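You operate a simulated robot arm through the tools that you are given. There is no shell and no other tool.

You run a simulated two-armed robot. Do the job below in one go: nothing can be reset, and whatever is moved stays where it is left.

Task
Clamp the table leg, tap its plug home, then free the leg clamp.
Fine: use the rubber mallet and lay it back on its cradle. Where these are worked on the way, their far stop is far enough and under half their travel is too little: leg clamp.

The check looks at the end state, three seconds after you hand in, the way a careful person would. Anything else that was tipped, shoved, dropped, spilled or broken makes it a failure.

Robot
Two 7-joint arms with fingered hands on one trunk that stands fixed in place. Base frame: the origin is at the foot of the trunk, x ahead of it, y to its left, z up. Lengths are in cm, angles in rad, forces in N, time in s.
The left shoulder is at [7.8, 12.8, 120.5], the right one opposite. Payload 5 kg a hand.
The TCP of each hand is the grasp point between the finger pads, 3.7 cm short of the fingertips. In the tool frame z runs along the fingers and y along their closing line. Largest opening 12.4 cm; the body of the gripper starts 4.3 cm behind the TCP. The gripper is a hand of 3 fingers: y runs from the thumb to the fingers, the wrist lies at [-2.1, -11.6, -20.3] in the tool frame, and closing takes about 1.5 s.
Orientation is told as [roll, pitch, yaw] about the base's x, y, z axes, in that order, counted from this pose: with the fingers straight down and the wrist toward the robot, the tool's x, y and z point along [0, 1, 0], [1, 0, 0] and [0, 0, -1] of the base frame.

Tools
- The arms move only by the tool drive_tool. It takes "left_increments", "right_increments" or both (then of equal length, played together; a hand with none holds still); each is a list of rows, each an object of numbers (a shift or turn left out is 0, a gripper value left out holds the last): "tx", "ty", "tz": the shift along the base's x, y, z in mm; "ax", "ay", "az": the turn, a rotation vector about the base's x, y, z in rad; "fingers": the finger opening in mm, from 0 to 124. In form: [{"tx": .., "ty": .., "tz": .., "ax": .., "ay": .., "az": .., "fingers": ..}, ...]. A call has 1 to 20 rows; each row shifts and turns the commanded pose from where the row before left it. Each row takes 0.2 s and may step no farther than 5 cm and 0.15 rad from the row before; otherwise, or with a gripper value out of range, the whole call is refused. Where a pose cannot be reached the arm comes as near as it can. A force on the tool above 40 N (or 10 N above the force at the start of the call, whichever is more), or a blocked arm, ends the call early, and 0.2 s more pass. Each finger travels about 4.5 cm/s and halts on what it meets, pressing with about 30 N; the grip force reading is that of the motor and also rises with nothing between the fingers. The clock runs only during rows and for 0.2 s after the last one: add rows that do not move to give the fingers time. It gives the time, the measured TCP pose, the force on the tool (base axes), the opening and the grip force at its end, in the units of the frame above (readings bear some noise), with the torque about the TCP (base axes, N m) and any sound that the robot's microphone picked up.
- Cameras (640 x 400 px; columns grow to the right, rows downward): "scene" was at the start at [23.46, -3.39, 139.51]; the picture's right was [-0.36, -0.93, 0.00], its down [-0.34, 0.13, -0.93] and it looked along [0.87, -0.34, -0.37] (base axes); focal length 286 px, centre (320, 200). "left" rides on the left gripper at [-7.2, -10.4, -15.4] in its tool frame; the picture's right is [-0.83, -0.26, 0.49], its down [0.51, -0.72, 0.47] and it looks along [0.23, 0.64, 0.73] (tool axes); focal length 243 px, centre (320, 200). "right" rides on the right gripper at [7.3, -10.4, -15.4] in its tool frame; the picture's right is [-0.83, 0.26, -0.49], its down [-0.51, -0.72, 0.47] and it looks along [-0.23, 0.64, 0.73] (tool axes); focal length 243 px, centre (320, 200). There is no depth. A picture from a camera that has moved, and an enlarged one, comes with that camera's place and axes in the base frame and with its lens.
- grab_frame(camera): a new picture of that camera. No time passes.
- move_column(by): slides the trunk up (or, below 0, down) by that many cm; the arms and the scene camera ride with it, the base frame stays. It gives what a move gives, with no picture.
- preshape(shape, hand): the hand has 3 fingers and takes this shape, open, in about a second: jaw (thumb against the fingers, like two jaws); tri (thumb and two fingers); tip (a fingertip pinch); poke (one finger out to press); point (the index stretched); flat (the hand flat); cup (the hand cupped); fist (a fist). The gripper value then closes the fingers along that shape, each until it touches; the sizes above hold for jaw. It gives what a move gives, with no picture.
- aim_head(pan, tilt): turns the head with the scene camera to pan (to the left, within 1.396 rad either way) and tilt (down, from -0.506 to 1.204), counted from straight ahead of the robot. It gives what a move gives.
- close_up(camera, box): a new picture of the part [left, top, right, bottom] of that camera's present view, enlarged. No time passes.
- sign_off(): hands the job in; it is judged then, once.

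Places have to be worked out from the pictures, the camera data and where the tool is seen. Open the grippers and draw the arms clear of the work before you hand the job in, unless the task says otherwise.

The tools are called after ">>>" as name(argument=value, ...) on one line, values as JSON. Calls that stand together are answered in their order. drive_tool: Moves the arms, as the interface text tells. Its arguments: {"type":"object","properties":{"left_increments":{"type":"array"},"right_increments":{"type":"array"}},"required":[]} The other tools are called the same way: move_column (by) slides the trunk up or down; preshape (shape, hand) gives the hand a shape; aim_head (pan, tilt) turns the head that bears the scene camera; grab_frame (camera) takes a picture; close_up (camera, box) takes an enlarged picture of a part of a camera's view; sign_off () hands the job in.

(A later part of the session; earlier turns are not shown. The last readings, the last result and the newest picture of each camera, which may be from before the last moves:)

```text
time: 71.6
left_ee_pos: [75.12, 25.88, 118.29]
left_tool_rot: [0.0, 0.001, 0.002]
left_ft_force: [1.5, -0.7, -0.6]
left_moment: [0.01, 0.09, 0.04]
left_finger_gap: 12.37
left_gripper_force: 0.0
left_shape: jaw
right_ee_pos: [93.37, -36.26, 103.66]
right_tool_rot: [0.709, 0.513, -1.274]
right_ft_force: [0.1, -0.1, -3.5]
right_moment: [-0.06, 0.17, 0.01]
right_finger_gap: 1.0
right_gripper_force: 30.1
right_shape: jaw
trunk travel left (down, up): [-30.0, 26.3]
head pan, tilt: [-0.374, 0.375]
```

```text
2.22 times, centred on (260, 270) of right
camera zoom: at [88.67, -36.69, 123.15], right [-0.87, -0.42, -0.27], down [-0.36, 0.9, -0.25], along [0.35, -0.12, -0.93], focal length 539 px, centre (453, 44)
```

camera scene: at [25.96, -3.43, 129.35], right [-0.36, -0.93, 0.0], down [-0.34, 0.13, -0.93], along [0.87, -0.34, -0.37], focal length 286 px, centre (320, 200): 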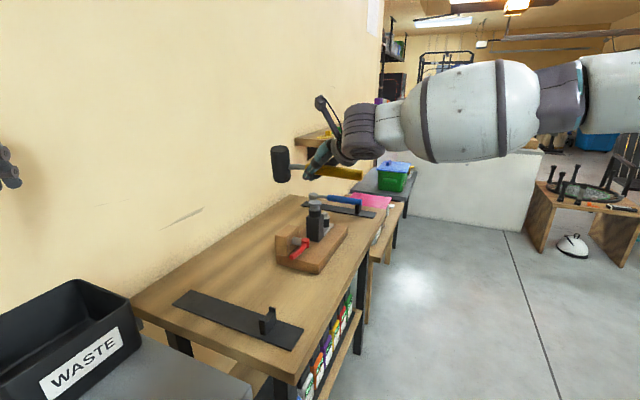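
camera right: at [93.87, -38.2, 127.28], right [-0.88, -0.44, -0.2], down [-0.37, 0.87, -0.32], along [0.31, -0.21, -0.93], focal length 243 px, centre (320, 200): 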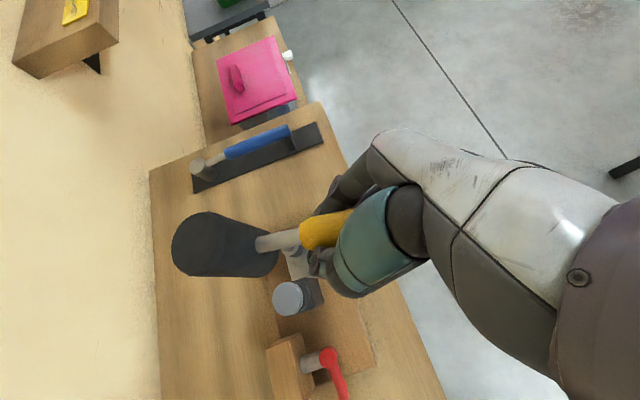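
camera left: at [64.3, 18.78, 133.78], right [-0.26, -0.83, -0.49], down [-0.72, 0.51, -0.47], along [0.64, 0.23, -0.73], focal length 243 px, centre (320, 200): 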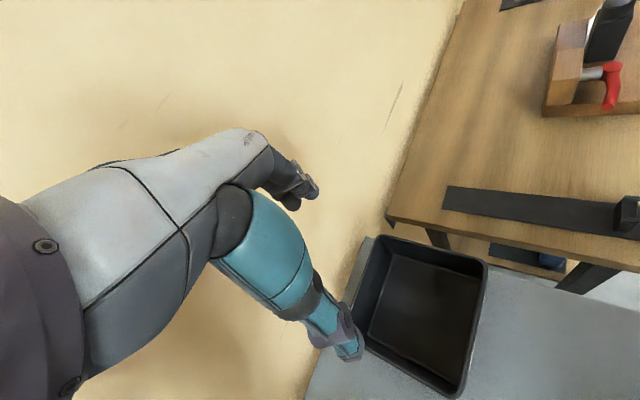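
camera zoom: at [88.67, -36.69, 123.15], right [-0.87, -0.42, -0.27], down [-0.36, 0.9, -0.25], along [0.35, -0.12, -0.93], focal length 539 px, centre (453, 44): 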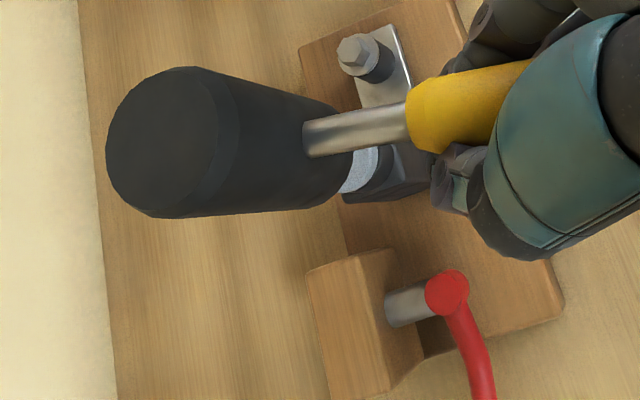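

The cap is nearly down on the collar. I give two more taps to make sure it is fully home.

>>> drive_tool(right_increments=[{"tz": -48}, {"tz": -14}, {}, {"tz": 27}, {"tz": 35}, {}, {"tz": -48}, {"tz": -14}, {}, {"tz": 27}, {"tz": 35}, {}])

>>> close_up(camera="scene", box=[290, 185, 330, 245])

>>> close_up(camera="scene", box=[270, 140, 350, 240])

>>> close_up(camera="right", box=[140, 180, 380, 360])

```text
time: 74.2
left_ee_pos: [74.98, 25.93, 118.15]
left_tool_rot: [-0.001, 0.001, 0.001]
left_ft_force: [0.1, -0.3, -1.2]
left_moment: [0.04, 0.01, 0.02]
left_finger_gap: 12.33
left_gripper_force: 0.1
left_shape: jaw
right_ee_pos: [93.55, -36.49, 103.29]
right_tool_rot: [0.709, 0.513, -1.274]
right_ft_force: [0.3, -0.2, -3.8]
right_moment: [-0.04, 0.13, 0.02]
right_finger_gap: 0.99
right_gripper_force: 29.9
right_shape: jaw
trunk travel left (down, up): [-30.0, 26.3]
head pan, tilt: [-0.374, 0.375]
```

```text
6.67 times, centred on (310, 215) of scene
camera zoom: at [26.08, -3.45, 129.32], right [-0.36, -0.93, 0.0], down [-0.34, 0.13, -0.93], along [0.87, -0.34, -0.37], focal length 1908 px, centre (387, 100)
```

zoom: 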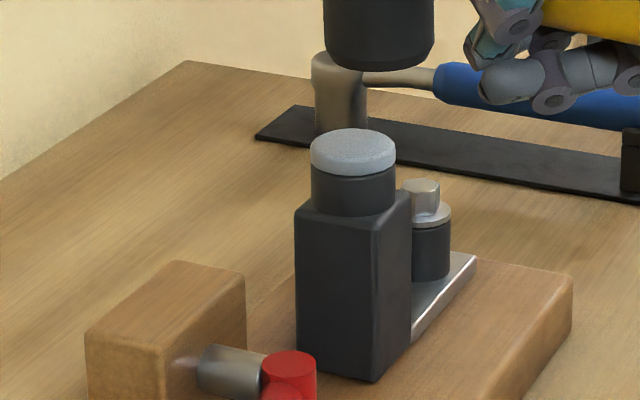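

```text
4.00 times, centred on (310, 190) of scene
camera zoom: at [26.08, -3.45, 129.32], right [-0.36, -0.93, 0.0], down [-0.34, 0.13, -0.93], along [0.87, -0.34, -0.37], focal length 1145 px, centre (360, 240)
```

zoom: 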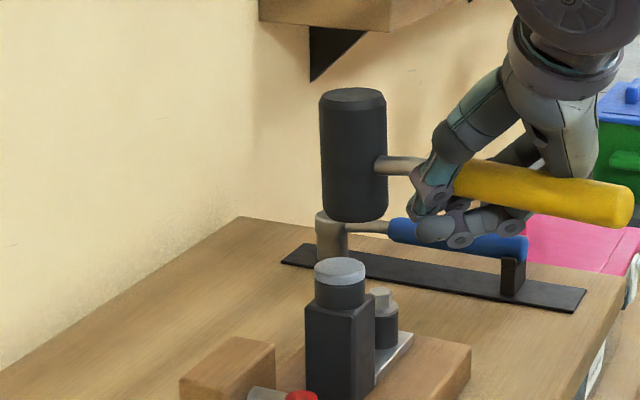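

```text
2.22 times, centred on (260, 270) of right
camera zoom: at [88.77, -36.84, 122.82], right [-0.87, -0.42, -0.27], down [-0.36, 0.9, -0.25], along [0.35, -0.12, -0.93], focal length 539 px, centre (453, 44)
```

zoom: 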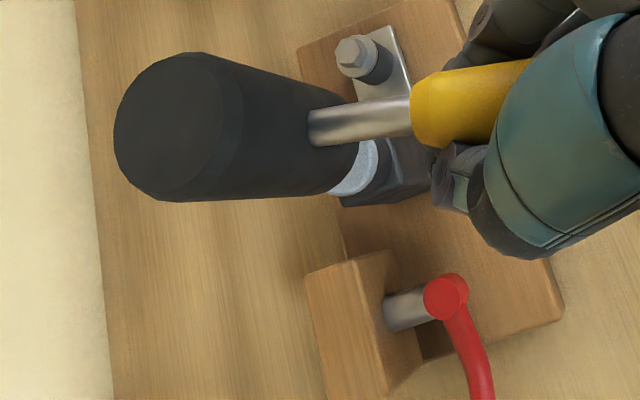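

The cap now appears flush on the collar. I re-centre the head by 8 mm and give one more tap to confirm it doesn't move any further.

>>> drive_tool(right_increments=[{"ty": 8, "tx": 2}, {"tz": -48}, {"tz": -14}, {}, {"tz": 27}, {"tz": 35}, {}])

>>> close_up(camera="scene", box=[290, 185, 330, 245])

>>> close_up(camera="scene", box=[250, 110, 390, 260])

```text
time: 75.8
left_ee_pos: [75.02, 25.98, 118.16]
left_tool_rot: [0.0, 0.002, 0.002]
left_ft_force: [0.0, 0.4, -0.3]
left_moment: [0.02, 0.06, 0.02]
left_finger_gap: 12.36
left_gripper_force: 0.0
left_shape: jaw
right_ee_pos: [93.5, -35.67, 103.39]
right_tool_rot: [0.709, 0.512, -1.275]
right_ft_force: [0.3, -0.4, -4.3]
right_moment: [-0.02, 0.12, 0.04]
right_finger_gap: 0.95
right_gripper_force: 29.6
right_shape: jaw
trunk travel left (down, up): [-30.0, 26.3]
head pan, tilt: [-0.374, 0.375]
```

```text
6.67 times, centred on (310, 215) of scene
camera zoom: at [26.08, -3.47, 129.32], right [-0.36, -0.93, 0.0], down [-0.34, 0.13, -0.93], along [0.87, -0.34, -0.37], focal length 1908 px, centre (387, 100)
```

zoom: 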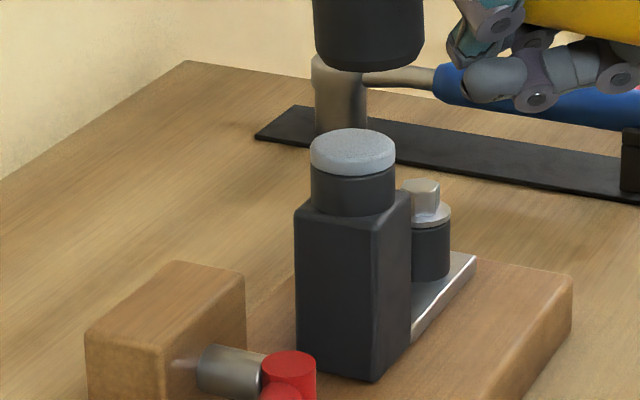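

```text
2.67 times, centred on (320, 185) of scene
camera zoom: at [26.08, -3.47, 129.32], right [-0.36, -0.93, 0.0], down [-0.34, 0.13, -0.93], along [0.87, -0.34, -0.37], focal length 763 px, centre (320, 240)
```

zoom: 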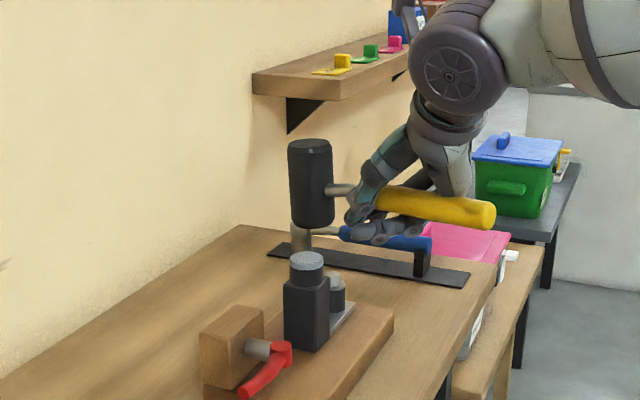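

The plug hasn't moved, so it is home. I lift the mallet, carry it back toward the cradle and turn it to the cradle's 45° heading.

>>> drive_tool(right_increments=[{"tz": 30}, {"tz": 30}, {"tz": 20, "tx": -8, "ty": 12}, {"tx": -13, "ty": 24}, {"tx": -13, "ty": 24}, {"tx": -13, "ty": 24}, {"tx": -13, "ty": 24}, {"tx": -13, "ty": 24}, {"tx": -13, "ty": 24}, {"tx": -13, "ty": 24}, {"tx": -13, "ty": 24}, {"tx": -13, "ty": 24}, {"tx": -13, "ty": 24}, {"ty": 20}, {"az": 0.1}, {"az": 0.1}, {"az": 0.1}, {}, {}])

>>> grab_frame(camera="scene")

>>> grab_frame(camera="left")

>>> grab_frame(camera="right")

```text
time: 79.8
left_ee_pos: [74.9, 26.14, 118.31]
left_tool_rot: [0.001, 0.002, 0.003]
left_ft_force: [0.6, -0.5, 1.1]
left_moment: [0.03, 0.01, -0.04]
left_finger_gap: 12.35
left_gripper_force: 0.0
left_shape: jaw
right_ee_pos: [79.81, -8.28, 111.74]
right_tool_rot: [0.711, 0.51, -0.973]
right_ft_force: [0.4, 0.7, -3.9]
right_moment: [-0.07, 0.15, 0.04]
right_finger_gap: 0.97
right_gripper_force: 30.9
right_shape: jaw
trunk travel left (down, up): [-30.0, 26.3]
head pan, tilt: [-0.374, 0.375]
```

```text
taken
camera scene: at [25.97, -3.4, 129.35], right [-0.36, -0.93, 0.0], down [-0.34, 0.13, -0.93], along [0.87, -0.34, -0.37], focal length 286 px, centre (320, 200)
```

scene: 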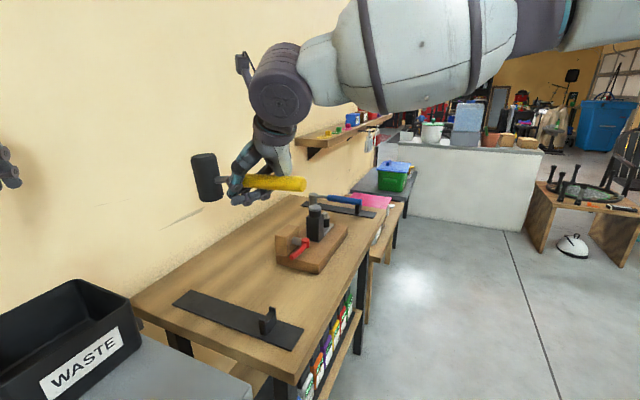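

```text
taken
camera left: at [64.35, 18.76, 133.75], right [-0.26, -0.83, -0.49], down [-0.72, 0.51, -0.47], along [0.64, 0.23, -0.73], focal length 243 px, centre (320, 200)
```

left: 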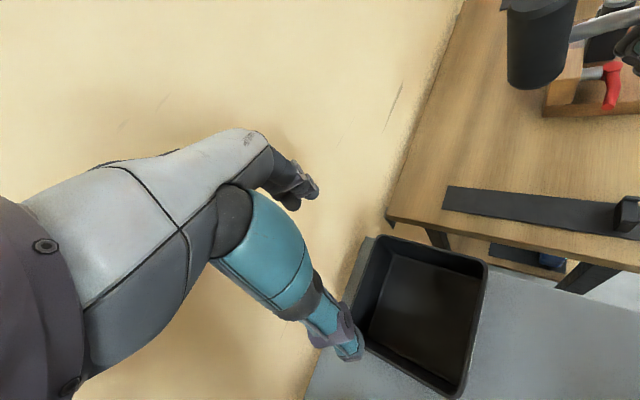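

```text
taken
camera right: at [75.34, -10.03, 131.16], right [-0.7, -0.66, -0.27], down [-0.61, 0.76, -0.25], along [0.37, -0.01, -0.93], focal length 243 px, centre (320, 200)
```

right: 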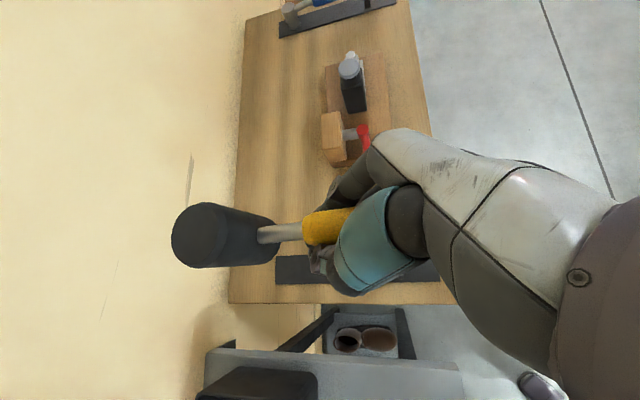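

The mallet hangs level near the cradle. I zoom in on the cradle, its fork and the mallet to measure both.

>>> close_up(camera="scene", box=[160, 270, 320, 370])

>>> close_up(camera="scene", box=[180, 130, 320, 220])

>>> close_up(camera="left", box=[430, 150, 640, 280])

>>> close_up(camera="right", box=[150, 170, 460, 330])

```text
4.00 times, centred on (240, 320) of scene
camera zoom: at [25.97, -3.4, 129.35], right [-0.36, -0.93, 0.0], down [-0.34, 0.13, -0.93], along [0.87, -0.34, -0.37], focal length 1145 px, centre (640, -280)
```

zoom: 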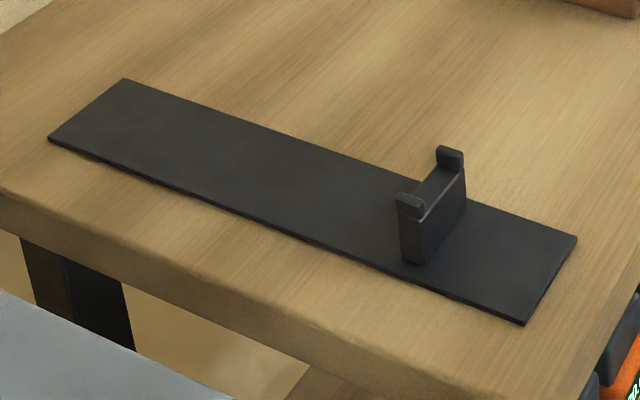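

```text
4.44 times, centred on (250, 175) of scene
camera zoom: at [25.97, -3.4, 129.35], right [-0.36, -0.93, 0.0], down [-0.34, 0.13, -0.93], along [0.87, -0.34, -0.37], focal length 1272 px, centre (631, 311)
```

zoom: 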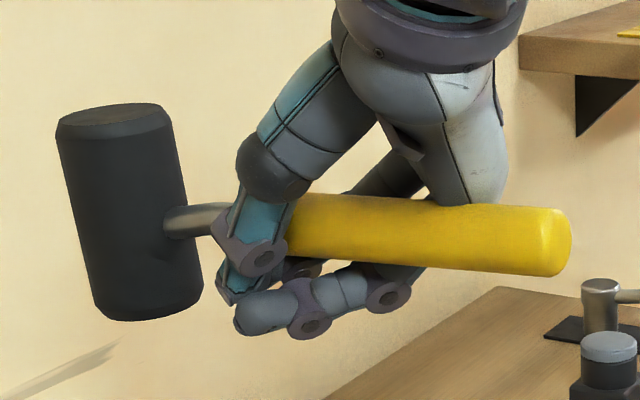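

```text
3.05 times, centred on (535, 215) of left
camera zoom: at [64.35, 18.76, 133.75], right [-0.26, -0.83, -0.49], down [-0.72, 0.51, -0.47], along [0.64, 0.23, -0.73], focal length 739 px, centre (-335, 154)
```

zoom: 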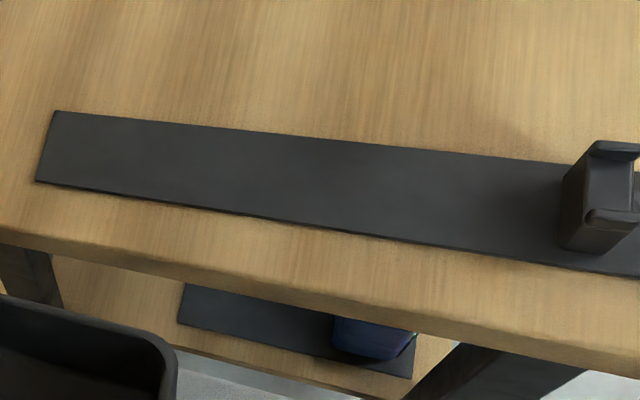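

```text
2.06 times, centred on (305, 250) of right
camera zoom: at [75.34, -10.03, 131.16], right [-0.7, -0.66, -0.27], down [-0.61, 0.76, -0.25], along [0.37, -0.01, -0.93], focal length 501 px, centre (351, 97)
```

zoom: 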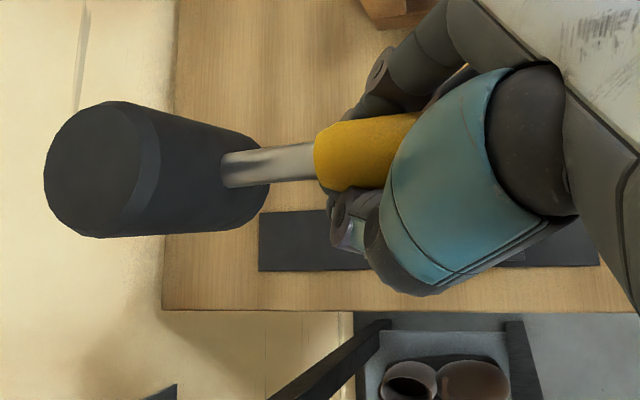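

From the views: head centre [86.8, -2.5, 112], rear end about [75.7, -19.7, 112], so the mallet is level but points at 57°, while the cradle lies at 45° with its fork mid at [73.6, -10.4]. I turn by -0.2 rad and move above the cradle.

>>> drive_tool(right_increments=[{"az": -0.1}, {"az": -0.1}, {"ty": 20}, {"ty": 20}, {"ty": 20}, {"ty": 20}, {"tz": -25}, {"tz": -25}, {"tz": -20}, {}, {}])

>>> close_up(camera="scene", box=[140, 210, 320, 370])

>>> close_up(camera="left", box=[430, 120, 640, 280])

>>> grab_frame(camera="right")

```text
time: 82.2
left_ee_pos: [74.89, 26.01, 118.43]
left_tool_rot: [0.0, 0.003, 0.002]
left_ft_force: [0.5, 0.1, -1.5]
left_moment: [-0.04, 0.02, 0.02]
left_finger_gap: 12.37
left_gripper_force: 0.1
left_shape: jaw
right_ee_pos: [79.79, -1.29, 104.7]
right_tool_rot: [0.711, 0.512, -1.174]
right_ft_force: [0.6, 0.2, -3.1]
right_moment: [-0.02, 0.17, -0.01]
right_finger_gap: 0.94
right_gripper_force: 30.5
right_shape: jaw
right hand out of reach, approached as far as the arm can: row 6
trunk travel left (down, up): [-30.0, 26.3]
head pan, tilt: [-0.374, 0.375]
```

```text
2.50 times, centred on (230, 290) of scene
camera zoom: at [25.99, -3.4, 129.34], right [-0.36, -0.93, 0.0], down [-0.34, 0.13, -0.93], along [0.87, -0.34, -0.37], focal length 716 px, centre (545, -25)
```

zoom: 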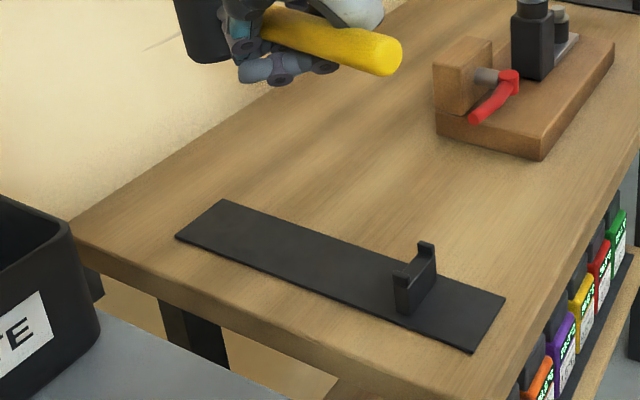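

```text
2.50 times, centred on (535, 200) of left
camera zoom: at [64.37, 18.76, 133.75], right [-0.26, -0.83, -0.49], down [-0.72, 0.51, -0.47], along [0.64, 0.23, -0.73], focal length 606 px, centre (-218, 200)
```

zoom: 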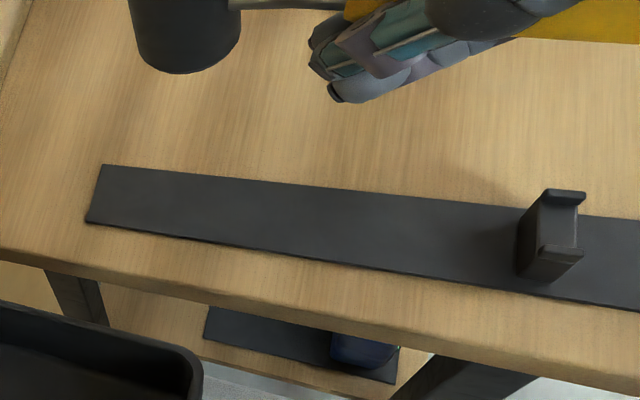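

```text
taken
camera right: at [75.12, -2.13, 124.1], right [-0.82, -0.5, -0.27], down [-0.45, 0.86, -0.25], along [0.36, -0.08, -0.93], focal length 243 px, centre (320, 200)
```

right: 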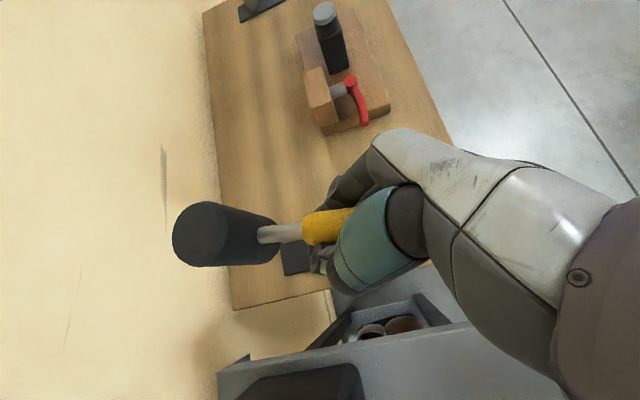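

The handle's rear end looks well lined up with the fork direction, slightly short in y. I descend further and see whether the arm can reach the last centimetre lower down.

>>> drive_tool(right_increments=[{"tz": -25}, {"tz": -25}, {"tz": -20}, {"ty": 5}, {}])

>>> close_up(camera="scene", box=[140, 210, 320, 370])

>>> close_up(camera="left", box=[430, 120, 640, 280])

>>> grab_frame(camera="right")

```text
time: 83.4
left_ee_pos: [74.86, 26.09, 118.44]
left_tool_rot: [0.0, 0.002, 0.002]
left_ft_force: [-0.4, 0.1, 0.3]
left_moment: [0.01, 0.01, 0.0]
left_finger_gap: 12.39
left_gripper_force: 0.0
left_shape: jaw
right_ee_pos: [79.66, -0.91, 97.59]
right_tool_rot: [0.71, 0.511, -1.174]
right_ft_force: [-0.8, 0.0, -3.2]
right_moment: [-0.07, 0.15, -0.01]
right_finger_gap: 0.98
right_gripper_force: 29.8
right_shape: jaw
trunk travel left (down, up): [-30.0, 26.3]
head pan, tilt: [-0.374, 0.375]
```

```text
2.50 times, centred on (230, 290) of scene
camera zoom: at [25.96, -3.43, 129.35], right [-0.36, -0.93, 0.0], down [-0.34, 0.13, -0.93], along [0.87, -0.34, -0.37], focal length 716 px, centre (545, -25)
```

zoom: 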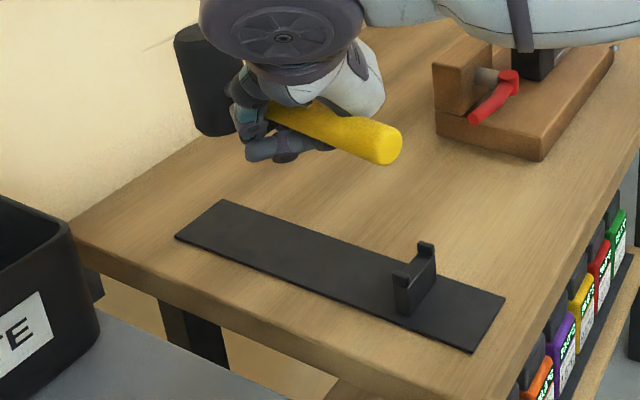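

```text
2.50 times, centred on (535, 200) of left
camera zoom: at [64.34, 18.73, 133.77], right [-0.26, -0.83, -0.49], down [-0.72, 0.51, -0.47], along [0.64, 0.23, -0.73], focal length 606 px, centre (-218, 200)
```

zoom: 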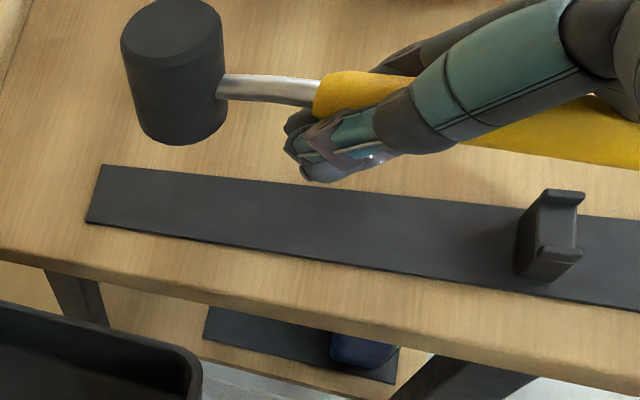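

```text
taken
camera right: at [74.96, -1.64, 117.1], right [-0.82, -0.5, -0.27], down [-0.45, 0.86, -0.25], along [0.36, -0.08, -0.93], focal length 243 px, centre (320, 200)
```

right: 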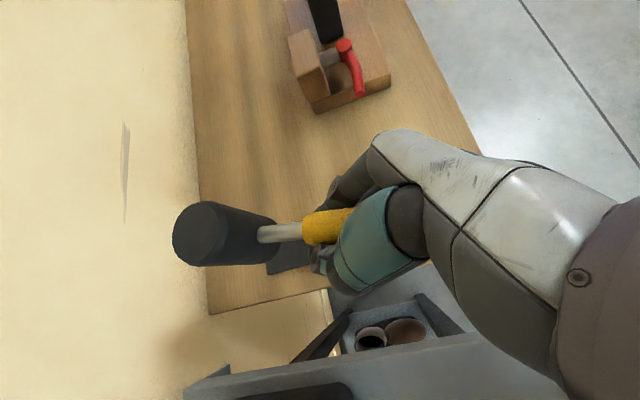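

Now reached. Re-measuring gives head centre [86.7, 3.8], rear end about [71, -8.8], so the mallet points at roughly 39°; I turn it +0.11 rad, shift by (+16, -8) mm and come down a little more.

>>> drive_tool(right_increments=[{"az": 0.055, "tx": 8, "ty": -4}, {"az": 0.055, "tx": 8, "ty": -4}, {"tz": -20}, {"tz": -20}, {"tz": -20}, {}, {}])

>>> close_up(camera="scene", box=[140, 220, 320, 390])

>>> close_up(camera="left", box=[440, 150, 640, 280])

>>> grab_frame(camera="right")

```text
time: 85.0
left_ee_pos: [74.93, 26.04, 118.35]
left_tool_rot: [0.001, 0.002, 0.001]
left_ft_force: [-0.2, 0.2, -0.6]
left_moment: [0.01, -0.01, 0.03]
left_finger_gap: 12.38
left_gripper_force: 0.0
left_shape: jaw
right_ee_pos: [81.32, -1.67, 91.73]
right_tool_rot: [0.711, 0.512, -1.062]
right_ft_force: [0.2, -0.8, -3.3]
right_moment: [-0.06, 0.11, 0.01]
right_finger_gap: 0.95
right_gripper_force: 29.9
right_shape: jaw
trunk travel left (down, up): [-30.0, 26.3]
head pan, tilt: [-0.374, 0.375]
```

```text
2.35 times, centred on (230, 305) of scene
camera zoom: at [25.96, -3.41, 129.35], right [-0.36, -0.93, 0.0], down [-0.34, 0.13, -0.93], along [0.87, -0.34, -0.37], focal length 674 px, centre (532, -47)
```

zoom: 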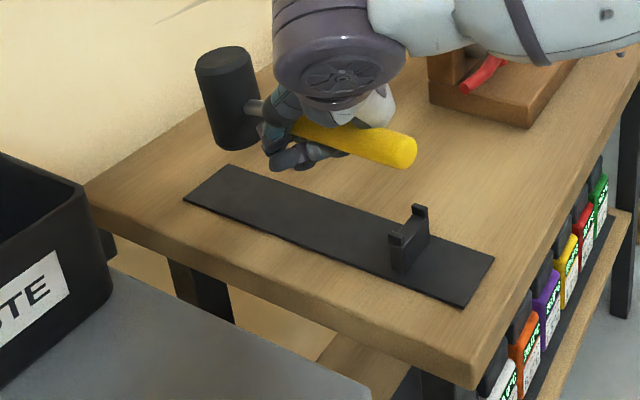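

```text
3.08 times, centred on (540, 215) of left
camera zoom: at [64.33, 18.75, 133.77], right [-0.26, -0.83, -0.49], down [-0.72, 0.51, -0.47], along [0.64, 0.23, -0.73], focal length 746 px, centre (-357, 154)
```

zoom: 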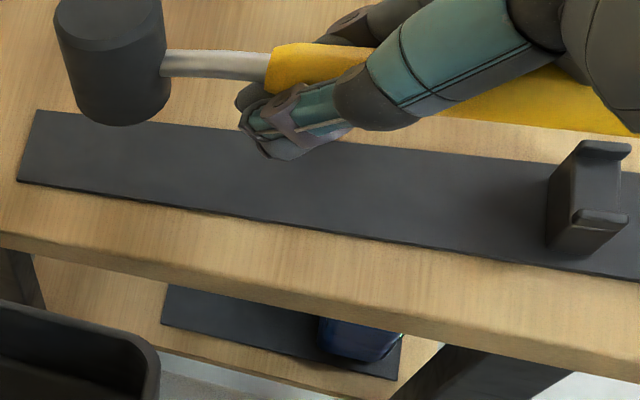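

```text
taken
camera right: at [76.79, -2.95, 111.11], right [-0.76, -0.59, -0.27], down [-0.54, 0.81, -0.25], along [0.37, -0.04, -0.93], focal length 243 px, centre (320, 200)
```

right: 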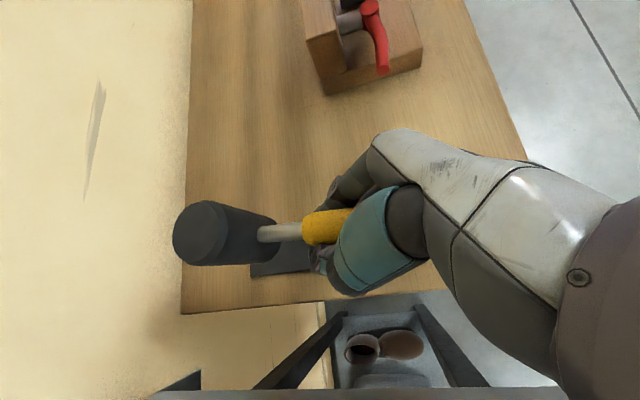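

The prediction for the handle's rear end matches the picture within a few pixels. I lower another 4.5 cm so the handle hovers just above the fork, then compare directly.

>>> drive_tool(right_increments=[{"tz": -15}, {"tz": -15}, {"tz": -15}, {}, {}])

>>> close_up(camera="scene", box=[180, 240, 300, 350])

>>> close_up(camera="left", box=[440, 150, 640, 280])

```text
time: 86.2
left_ee_pos: [74.88, 26.08, 118.27]
left_tool_rot: [-0.001, 0.001, 0.0]
left_ft_force: [0.6, -0.4, 0.1]
left_moment: [-0.01, -0.02, 0.02]
left_finger_gap: 12.37
left_gripper_force: 0.1
left_shape: jaw
right_ee_pos: [81.19, -1.6, 87.18]
right_tool_rot: [0.71, 0.511, -1.064]
right_ft_force: [-0.1, 0.2, -3.1]
right_moment: [-0.07, 0.13, 0.0]
right_finger_gap: 0.97
right_gripper_force: 30.2
right_shape: jaw
trunk travel left (down, up): [-30.0, 26.3]
head pan, tilt: [-0.374, 0.375]
```

```text
3.64 times, centred on (240, 295) of scene
camera zoom: at [25.96, -3.4, 129.35], right [-0.36, -0.93, 0.0], down [-0.34, 0.13, -0.93], along [0.87, -0.34, -0.37], focal length 1041 px, centre (611, -146)
```

zoom: 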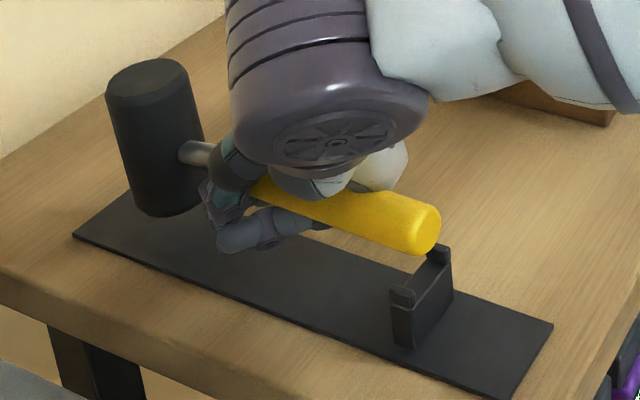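

```text
3.08 times, centred on (540, 215) of left
camera zoom: at [64.33, 18.77, 133.76], right [-0.26, -0.83, -0.49], down [-0.72, 0.51, -0.47], along [0.64, 0.23, -0.73], focal length 746 px, centre (-357, 154)
```

zoom: 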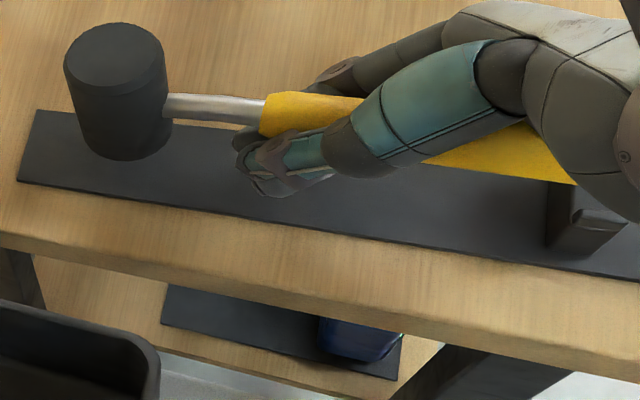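

Against the earlier picture of the mallet lying in its fork, the handle lines up to within a couple of millimetres. I nudge it 2 mm rearward and lower in small steps, watching the force.

>>> drive_tool(right_increments=[{"tx": -2, "ty": -2}, {"tz": -5}, {"tz": -5}, {"tz": -4}, {}])

>>> close_up(camera="scene", box=[180, 240, 300, 350])

>>> close_up(camera="left", box=[440, 150, 640, 280])

```text
time: 87.4
left_ee_pos: [74.91, 26.02, 118.31]
left_tool_rot: [0.001, 0.002, 0.002]
left_ft_force: [1.0, -0.9, 0.4]
left_moment: [0.02, -0.02, -0.01]
left_finger_gap: 12.38
left_gripper_force: 0.0
left_shape: jaw
right_ee_pos: [81.11, -1.78, 85.83]
right_tool_rot: [0.712, 0.509, -1.064]
right_ft_force: [-0.5, 0.6, -3.0]
right_moment: [-0.08, 0.13, 0.02]
right_finger_gap: 0.92
right_gripper_force: 30.4
right_shape: jaw
trunk travel left (down, up): [-30.0, 26.3]
head pan, tilt: [-0.374, 0.375]
```

```text
3.64 times, centred on (240, 295) of scene
camera zoom: at [25.95, -3.39, 129.35], right [-0.36, -0.93, 0.0], down [-0.34, 0.13, -0.93], along [0.87, -0.34, -0.37], focal length 1041 px, centre (611, -146)
```

zoom: 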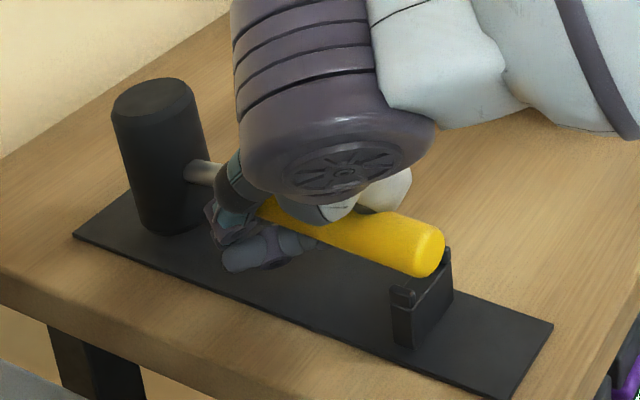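

```text
3.08 times, centred on (540, 215) of left
camera zoom: at [64.33, 18.78, 133.76], right [-0.26, -0.83, -0.49], down [-0.72, 0.51, -0.47], along [0.64, 0.23, -0.73], focal length 746 px, centre (-357, 154)
```

zoom: 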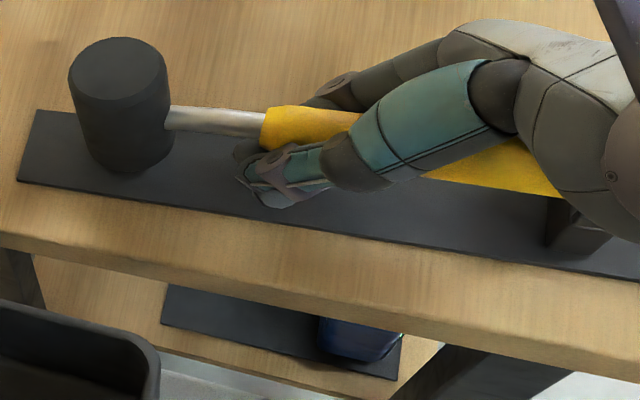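

Closer: the handle's end is settling between the fork's lips, still hanging freely (-3 N). I lower another centimetre.

>>> drive_tool(right_increments=[{"tz": -4}, {"tz": -4}, {"tz": -3}, {}])

>>> close_up(camera="scene", box=[180, 240, 300, 350])

>>> close_up(camera="left", box=[440, 150, 640, 280])

```text
time: 88.4
left_ee_pos: [74.89, 25.97, 118.25]
left_tool_rot: [0.0, 0.002, 0.003]
left_ft_force: [0.0, 1.2, 0.4]
left_moment: [0.02, -0.03, -0.01]
left_finger_gap: 12.37
left_gripper_force: 0.1
left_shape: jaw
right_ee_pos: [81.21, -1.82, 84.76]
right_tool_rot: [0.708, 0.511, -1.063]
right_ft_force: [0.1, -1.0, -2.3]
right_moment: [0.04, 0.07, 0.02]
right_finger_gap: 0.99
right_gripper_force: 30.4
right_shape: jaw
trunk travel left (down, up): [-30.0, 26.3]
head pan, tilt: [-0.374, 0.375]
```

```text
3.64 times, centred on (240, 295) of scene
camera zoom: at [25.93, -3.4, 129.36], right [-0.36, -0.93, 0.0], down [-0.34, 0.13, -0.93], along [0.87, -0.34, -0.37], focal length 1041 px, centre (611, -146)
```

zoom: 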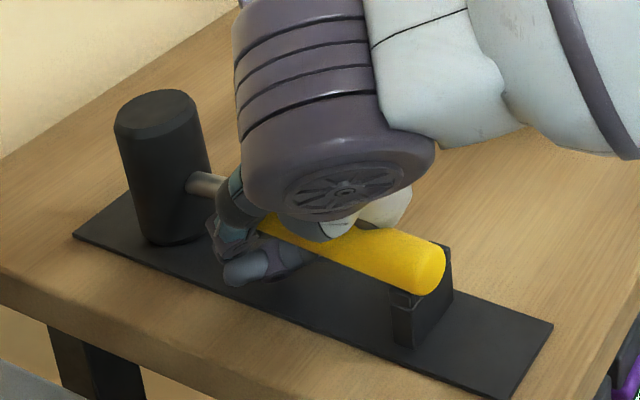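

```text
3.08 times, centred on (540, 215) of left
camera zoom: at [64.31, 18.76, 133.78], right [-0.26, -0.83, -0.49], down [-0.72, 0.51, -0.47], along [0.64, 0.23, -0.73], focal length 746 px, centre (-357, 154)
```

zoom: 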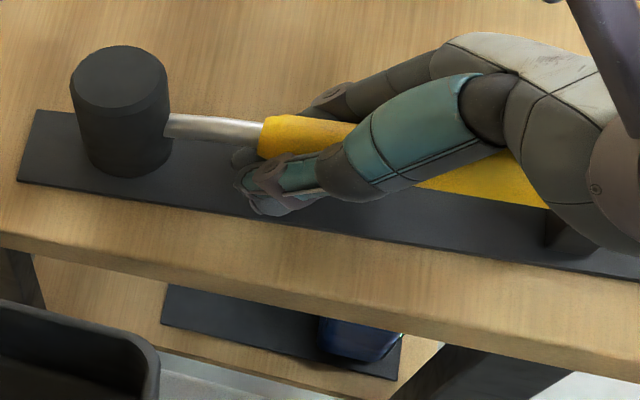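

The rear end is now touching the fork (load dropping), with the head roughly 7 mm above the plate. I lower a few more millimetres to bring the head down gently.

>>> drive_tool(right_increments=[{"tz": -2}, {"tz": -2}, {"tz": -2}, {}])

>>> close_up(camera="scene", box=[180, 240, 300, 350])

>>> close_up(camera="left", box=[440, 150, 640, 280])

```text
time: 89.4
left_ee_pos: [74.71, 25.92, 118.35]
left_tool_rot: [-0.001, 0.0, 0.0]
left_ft_force: [-0.4, -0.2, -0.3]
left_moment: [-0.02, -0.03, 0.02]
left_finger_gap: 12.38
left_gripper_force: 0.1
left_shape: jaw
right_ee_pos: [81.02, -1.7, 84.35]
right_tool_rot: [0.713, 0.509, -1.06]
right_ft_force: [3.1, -3.5, 14.6]
right_moment: [-0.37, 0.06, 0.13]
right_finger_gap: 0.95
right_gripper_force: 29.8
right_shape: jaw
trunk travel left (down, up): [-30.0, 26.3]
head pan, tilt: [-0.374, 0.375]
```

```text
3.64 times, centred on (240, 295) of scene
camera zoom: at [25.78, -3.42, 129.4], right [-0.36, -0.93, 0.0], down [-0.34, 0.13, -0.93], along [0.87, -0.34, -0.37], focal length 1041 px, centre (611, -146)
```

zoom: 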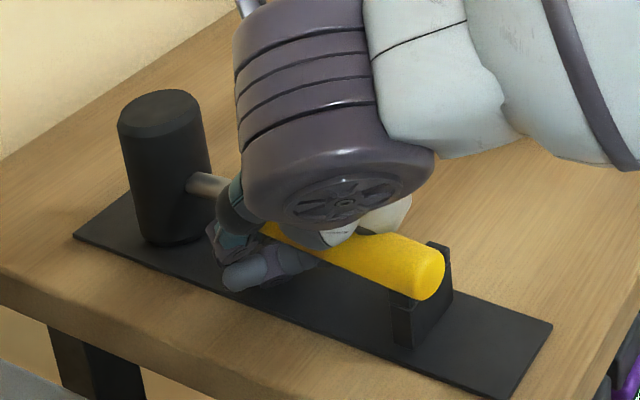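

```text
3.08 times, centred on (540, 215) of left
camera zoom: at [64.14, 18.75, 133.87], right [-0.26, -0.83, -0.49], down [-0.72, 0.51, -0.47], along [0.64, 0.23, -0.73], focal length 746 px, centre (-357, 154)
```

zoom: 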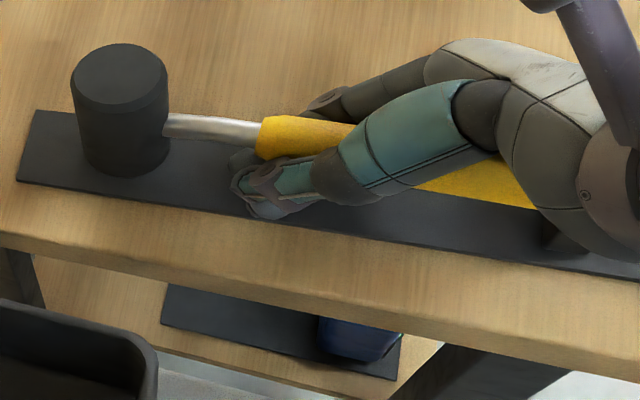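

The mallet now bears on both plate and fork (about 15 N of press, shared by head and rear). I ease up 2 mm and open the fingers gently.

>>> drive_tool(right_increments=[{"tz": 3}, {"fingers": 15}, {"fingers": 22}, {"fingers": 30}, {"fingers": 36}, {}, {}])

>>> close_up(camera="scene", box=[180, 240, 300, 350])

>>> close_up(camera="left", box=[440, 150, 640, 280])

>>> grab_frame(camera="right")

```text
time: 91.0
left_ee_pos: [74.71, 26.06, 118.55]
left_tool_rot: [-0.002, -0.002, 0.0]
left_ft_force: [-0.3, -0.7, 1.3]
left_moment: [-0.01, -0.02, 0.0]
left_finger_gap: 12.37
left_gripper_force: 0.1
left_shape: jaw
right_ee_pos: [80.95, -1.69, 84.56]
right_tool_rot: [0.715, 0.509, -1.061]
right_ft_force: [-2.9, 7.6, 19.6]
right_moment: [0.02, 0.0, 0.02]
right_finger_gap: 3.22
right_gripper_force: 0.0
right_shape: jaw
trunk travel left (down, up): [-30.0, 26.3]
head pan, tilt: [-0.374, 0.375]
```

```text
3.64 times, centred on (240, 295) of scene
camera zoom: at [25.66, -3.31, 129.42], right [-0.36, -0.93, 0.0], down [-0.34, 0.13, -0.93], along [0.87, -0.34, -0.36], focal length 1041 px, centre (611, -146)
```

zoom: 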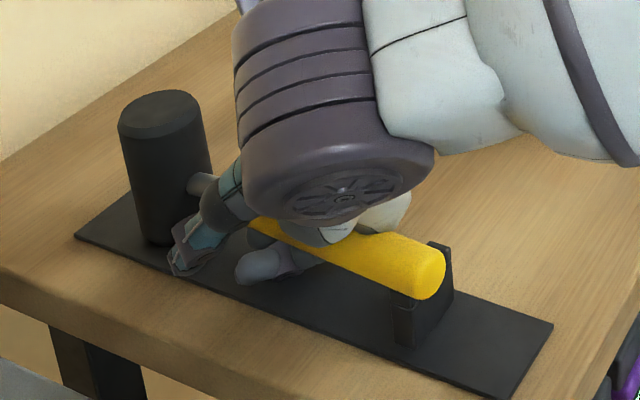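

```text
3.08 times, centred on (540, 215) of left
camera zoom: at [64.02, 18.86, 133.91], right [-0.26, -0.83, -0.49], down [-0.72, 0.51, -0.47], along [0.64, 0.23, -0.73], focal length 746 px, centre (-357, 154)
```

zoom: 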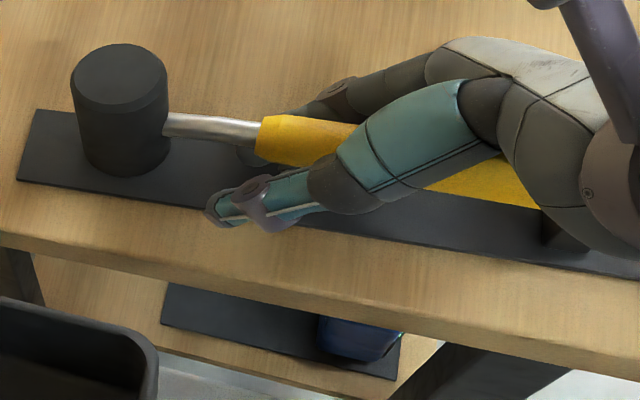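

```text
taken
camera right: at [76.39, -2.97, 104.04], right [-0.76, -0.59, -0.28], down [-0.54, 0.81, -0.25], along [0.37, -0.04, -0.93], focal length 243 px, centre (320, 200)
```

right: 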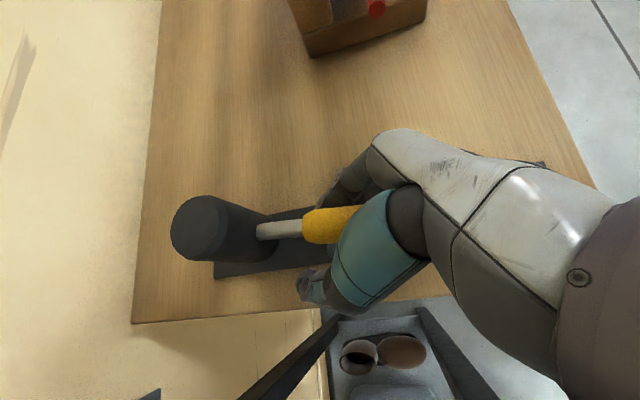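

The fingers have opened and one touches the plate (20 N), while the mallet stayed put. I slide the hand back along its own axis in small steps, opening further as it clears.

>>> drive_tool(right_increments=[{"tx": -1.5, "ty": -2.5, "tz": 2.6}, {"tx": -2, "ty": -3.2, "tz": 3.4, "fingers": 42}, {"tx": -2, "ty": -3.2, "tz": 3.4, "fingers": 50}, {"tx": -2, "ty": -3.2, "tz": 3.4, "fingers": 58}, {}])

>>> close_up(camera="scene", box=[180, 240, 300, 350])

>>> close_up(camera="left", box=[440, 150, 640, 280])

```text
time: 92.2
left_ee_pos: [74.69, 26.08, 118.44]
left_tool_rot: [0.0, -0.001, 0.001]
left_ft_force: [-0.6, 0.2, 0.1]
left_moment: [-0.03, -0.04, 0.0]
left_finger_gap: 12.37
left_gripper_force: 0.1
left_shape: jaw
right_ee_pos: [80.21, -2.85, 85.67]
right_tool_rot: [0.71, 0.512, -1.064]
right_ft_force: [-1.2, 3.0, 8.4]
right_moment: [-0.07, -0.09, 0.01]
right_finger_gap: 5.52
right_gripper_force: 0.0
right_shape: jaw
trunk travel left (down, up): [-30.0, 26.3]
head pan, tilt: [-0.374, 0.375]
```

```text
3.64 times, centred on (240, 295) of scene
camera zoom: at [25.81, -3.35, 129.38], right [-0.36, -0.93, 0.0], down [-0.34, 0.13, -0.93], along [0.87, -0.34, -0.37], focal length 1041 px, centre (611, -146)
```

zoom: 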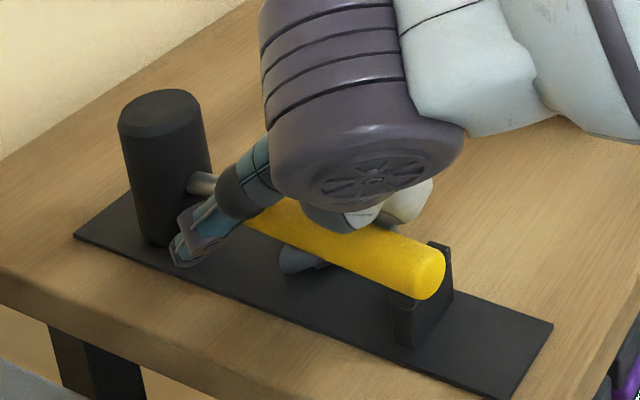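

```text
3.08 times, centred on (540, 215) of left
camera zoom: at [64.18, 18.81, 133.83], right [-0.26, -0.83, -0.49], down [-0.72, 0.51, -0.47], along [0.64, 0.23, -0.73], focal length 746 px, centre (-357, 154)
```

zoom: 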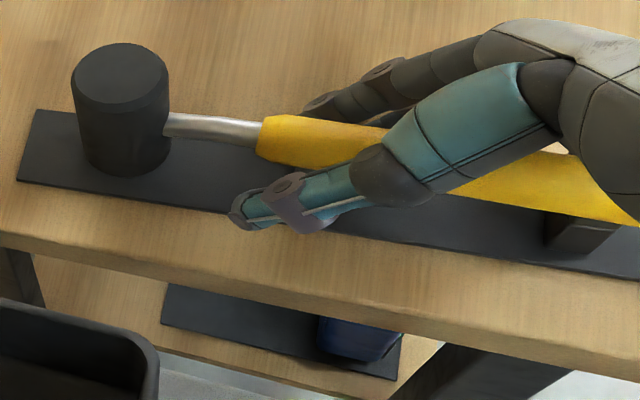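

The mallet stays where it was laid. I keep withdrawing along the hand's axis, biased slightly away from the handle.

>>> drive_tool(right_increments=[{"tx": -3, "ty": -8, "tz": 5.8}, {"tx": -3, "ty": -8, "tz": 5.8, "fingers": 65}, {"tx": -3, "ty": -8, "tz": 6}, {}])

>>> close_up(camera="scene", box=[180, 240, 300, 350])

>>> close_up(camera="left", box=[440, 150, 640, 280])

```text
time: 93.2
left_ee_pos: [74.83, 26.09, 118.4]
left_tool_rot: [0.001, 0.002, 0.001]
left_ft_force: [-0.7, 0.2, 0.5]
left_moment: [-0.01, 0.0, -0.03]
left_finger_gap: 12.38
left_gripper_force: 0.0
left_shape: jaw
right_ee_pos: [79.39, -5.31, 87.33]
right_tool_rot: [0.71, 0.509, -1.062]
right_ft_force: [0.0, -0.9, -0.2]
right_moment: [0.02, 0.02, 0.01]
right_finger_gap: 6.46
right_gripper_force: 0.0
right_shape: jaw
trunk travel left (down, up): [-30.0, 26.3]
head pan, tilt: [-0.374, 0.375]
```

```text
3.64 times, centred on (240, 295) of scene
camera zoom: at [25.94, -3.38, 129.35], right [-0.36, -0.93, 0.0], down [-0.34, 0.13, -0.93], along [0.87, -0.34, -0.37], focal length 1041 px, centre (611, -146)
```

zoom: 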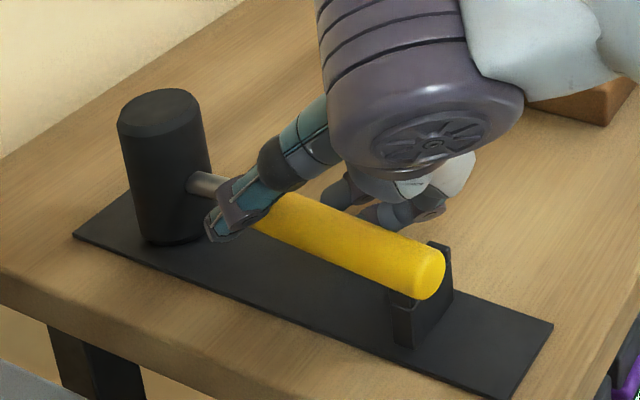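

```text
3.08 times, centred on (540, 215) of left
camera zoom: at [64.32, 18.78, 133.76], right [-0.26, -0.83, -0.49], down [-0.72, 0.51, -0.47], along [0.64, 0.23, -0.73], focal length 746 px, centre (-357, 154)
```

zoom: 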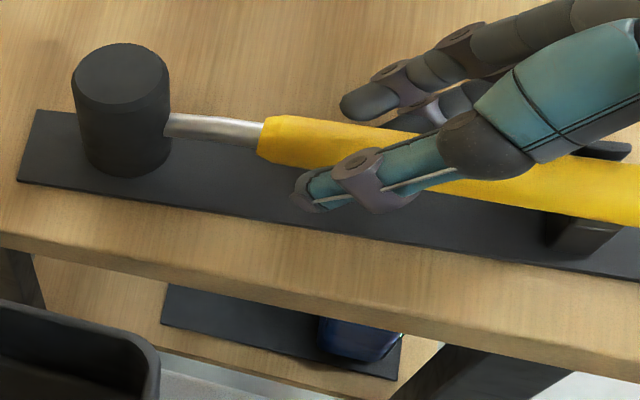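

The hand is free of contact. I move slightly right and then straight up, away from the mallet.

>>> drive_tool(right_increments=[{"tx": 2, "ty": -3, "tz": 5}, {"tx": 1, "ty": -2, "tz": 15}, {"tz": 30}, {"tz": 40}, {"tz": 40}, {"tz": 40, "ty": -20}, {"ty": -40}, {"ty": -40}, {"ty": -40}, {}])

>>> close_up(camera="scene", box=[140, 220, 320, 390])

>>> close_up(camera="left", box=[440, 150, 640, 280])

>>> grab_frame(camera="scene")

```text
time: 95.4
left_ee_pos: [75.05, 26.13, 118.24]
left_tool_rot: [-0.001, 0.002, 0.002]
left_ft_force: [0.2, -0.3, -1.1]
left_moment: [0.01, 0.02, 0.02]
left_finger_gap: 12.37
left_gripper_force: 0.0
left_shape: jaw
right_ee_pos: [79.48, -19.75, 104.47]
right_tool_rot: [0.709, 0.511, -1.062]
right_ft_force: [0.5, 0.5, -0.3]
right_moment: [0.01, 0.0, 0.0]
right_finger_gap: 6.47
right_gripper_force: 0.0
right_shape: jaw
trunk travel left (down, up): [-30.0, 26.3]
head pan, tilt: [-0.374, 0.375]
```

```text
2.35 times, centred on (230, 305) of scene
camera zoom: at [25.99, -3.31, 129.34], right [-0.37, -0.93, 0.0], down [-0.34, 0.13, -0.93], along [0.87, -0.34, -0.37], focal length 674 px, centre (532, -47)
```

zoom: 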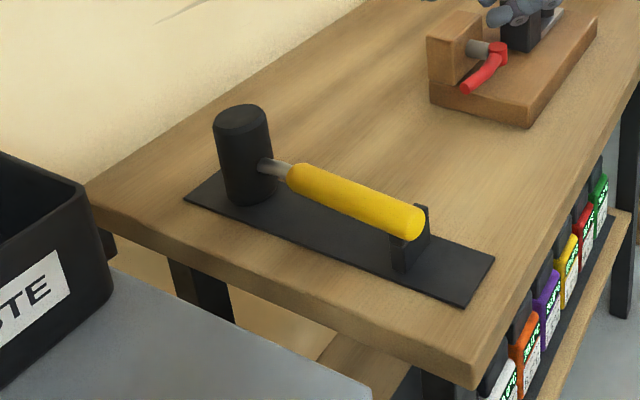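

```text
3.08 times, centred on (540, 215) of left
camera zoom: at [64.38, 18.85, 133.72], right [-0.26, -0.83, -0.49], down [-0.72, 0.51, -0.47], along [0.64, 0.23, -0.73], focal length 746 px, centre (-357, 154)
```

zoom: 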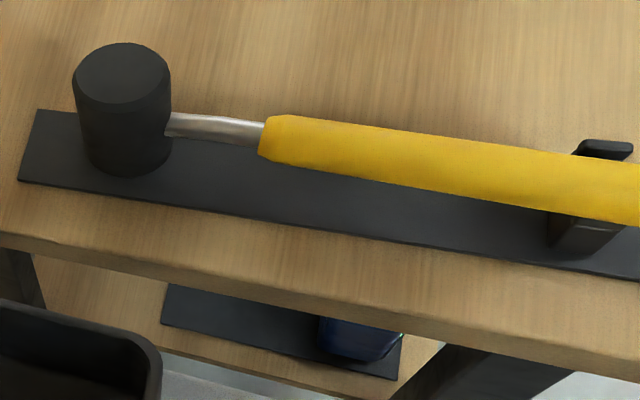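

```text
taken
camera scene: at [25.99, -3.31, 129.34], right [-0.37, -0.93, 0.0], down [-0.34, 0.13, -0.93], along [0.87, -0.34, -0.37], focal length 286 px, centre (320, 200)
```

scene: 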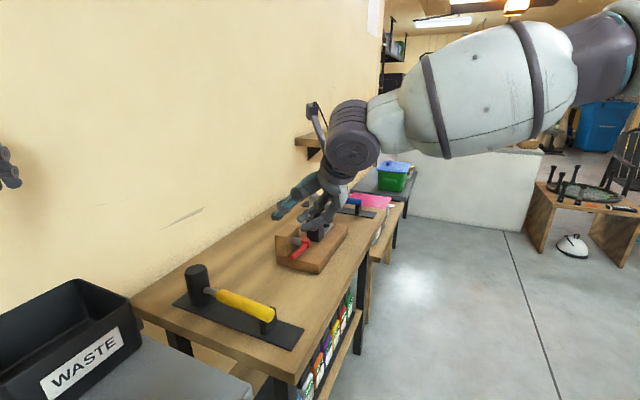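

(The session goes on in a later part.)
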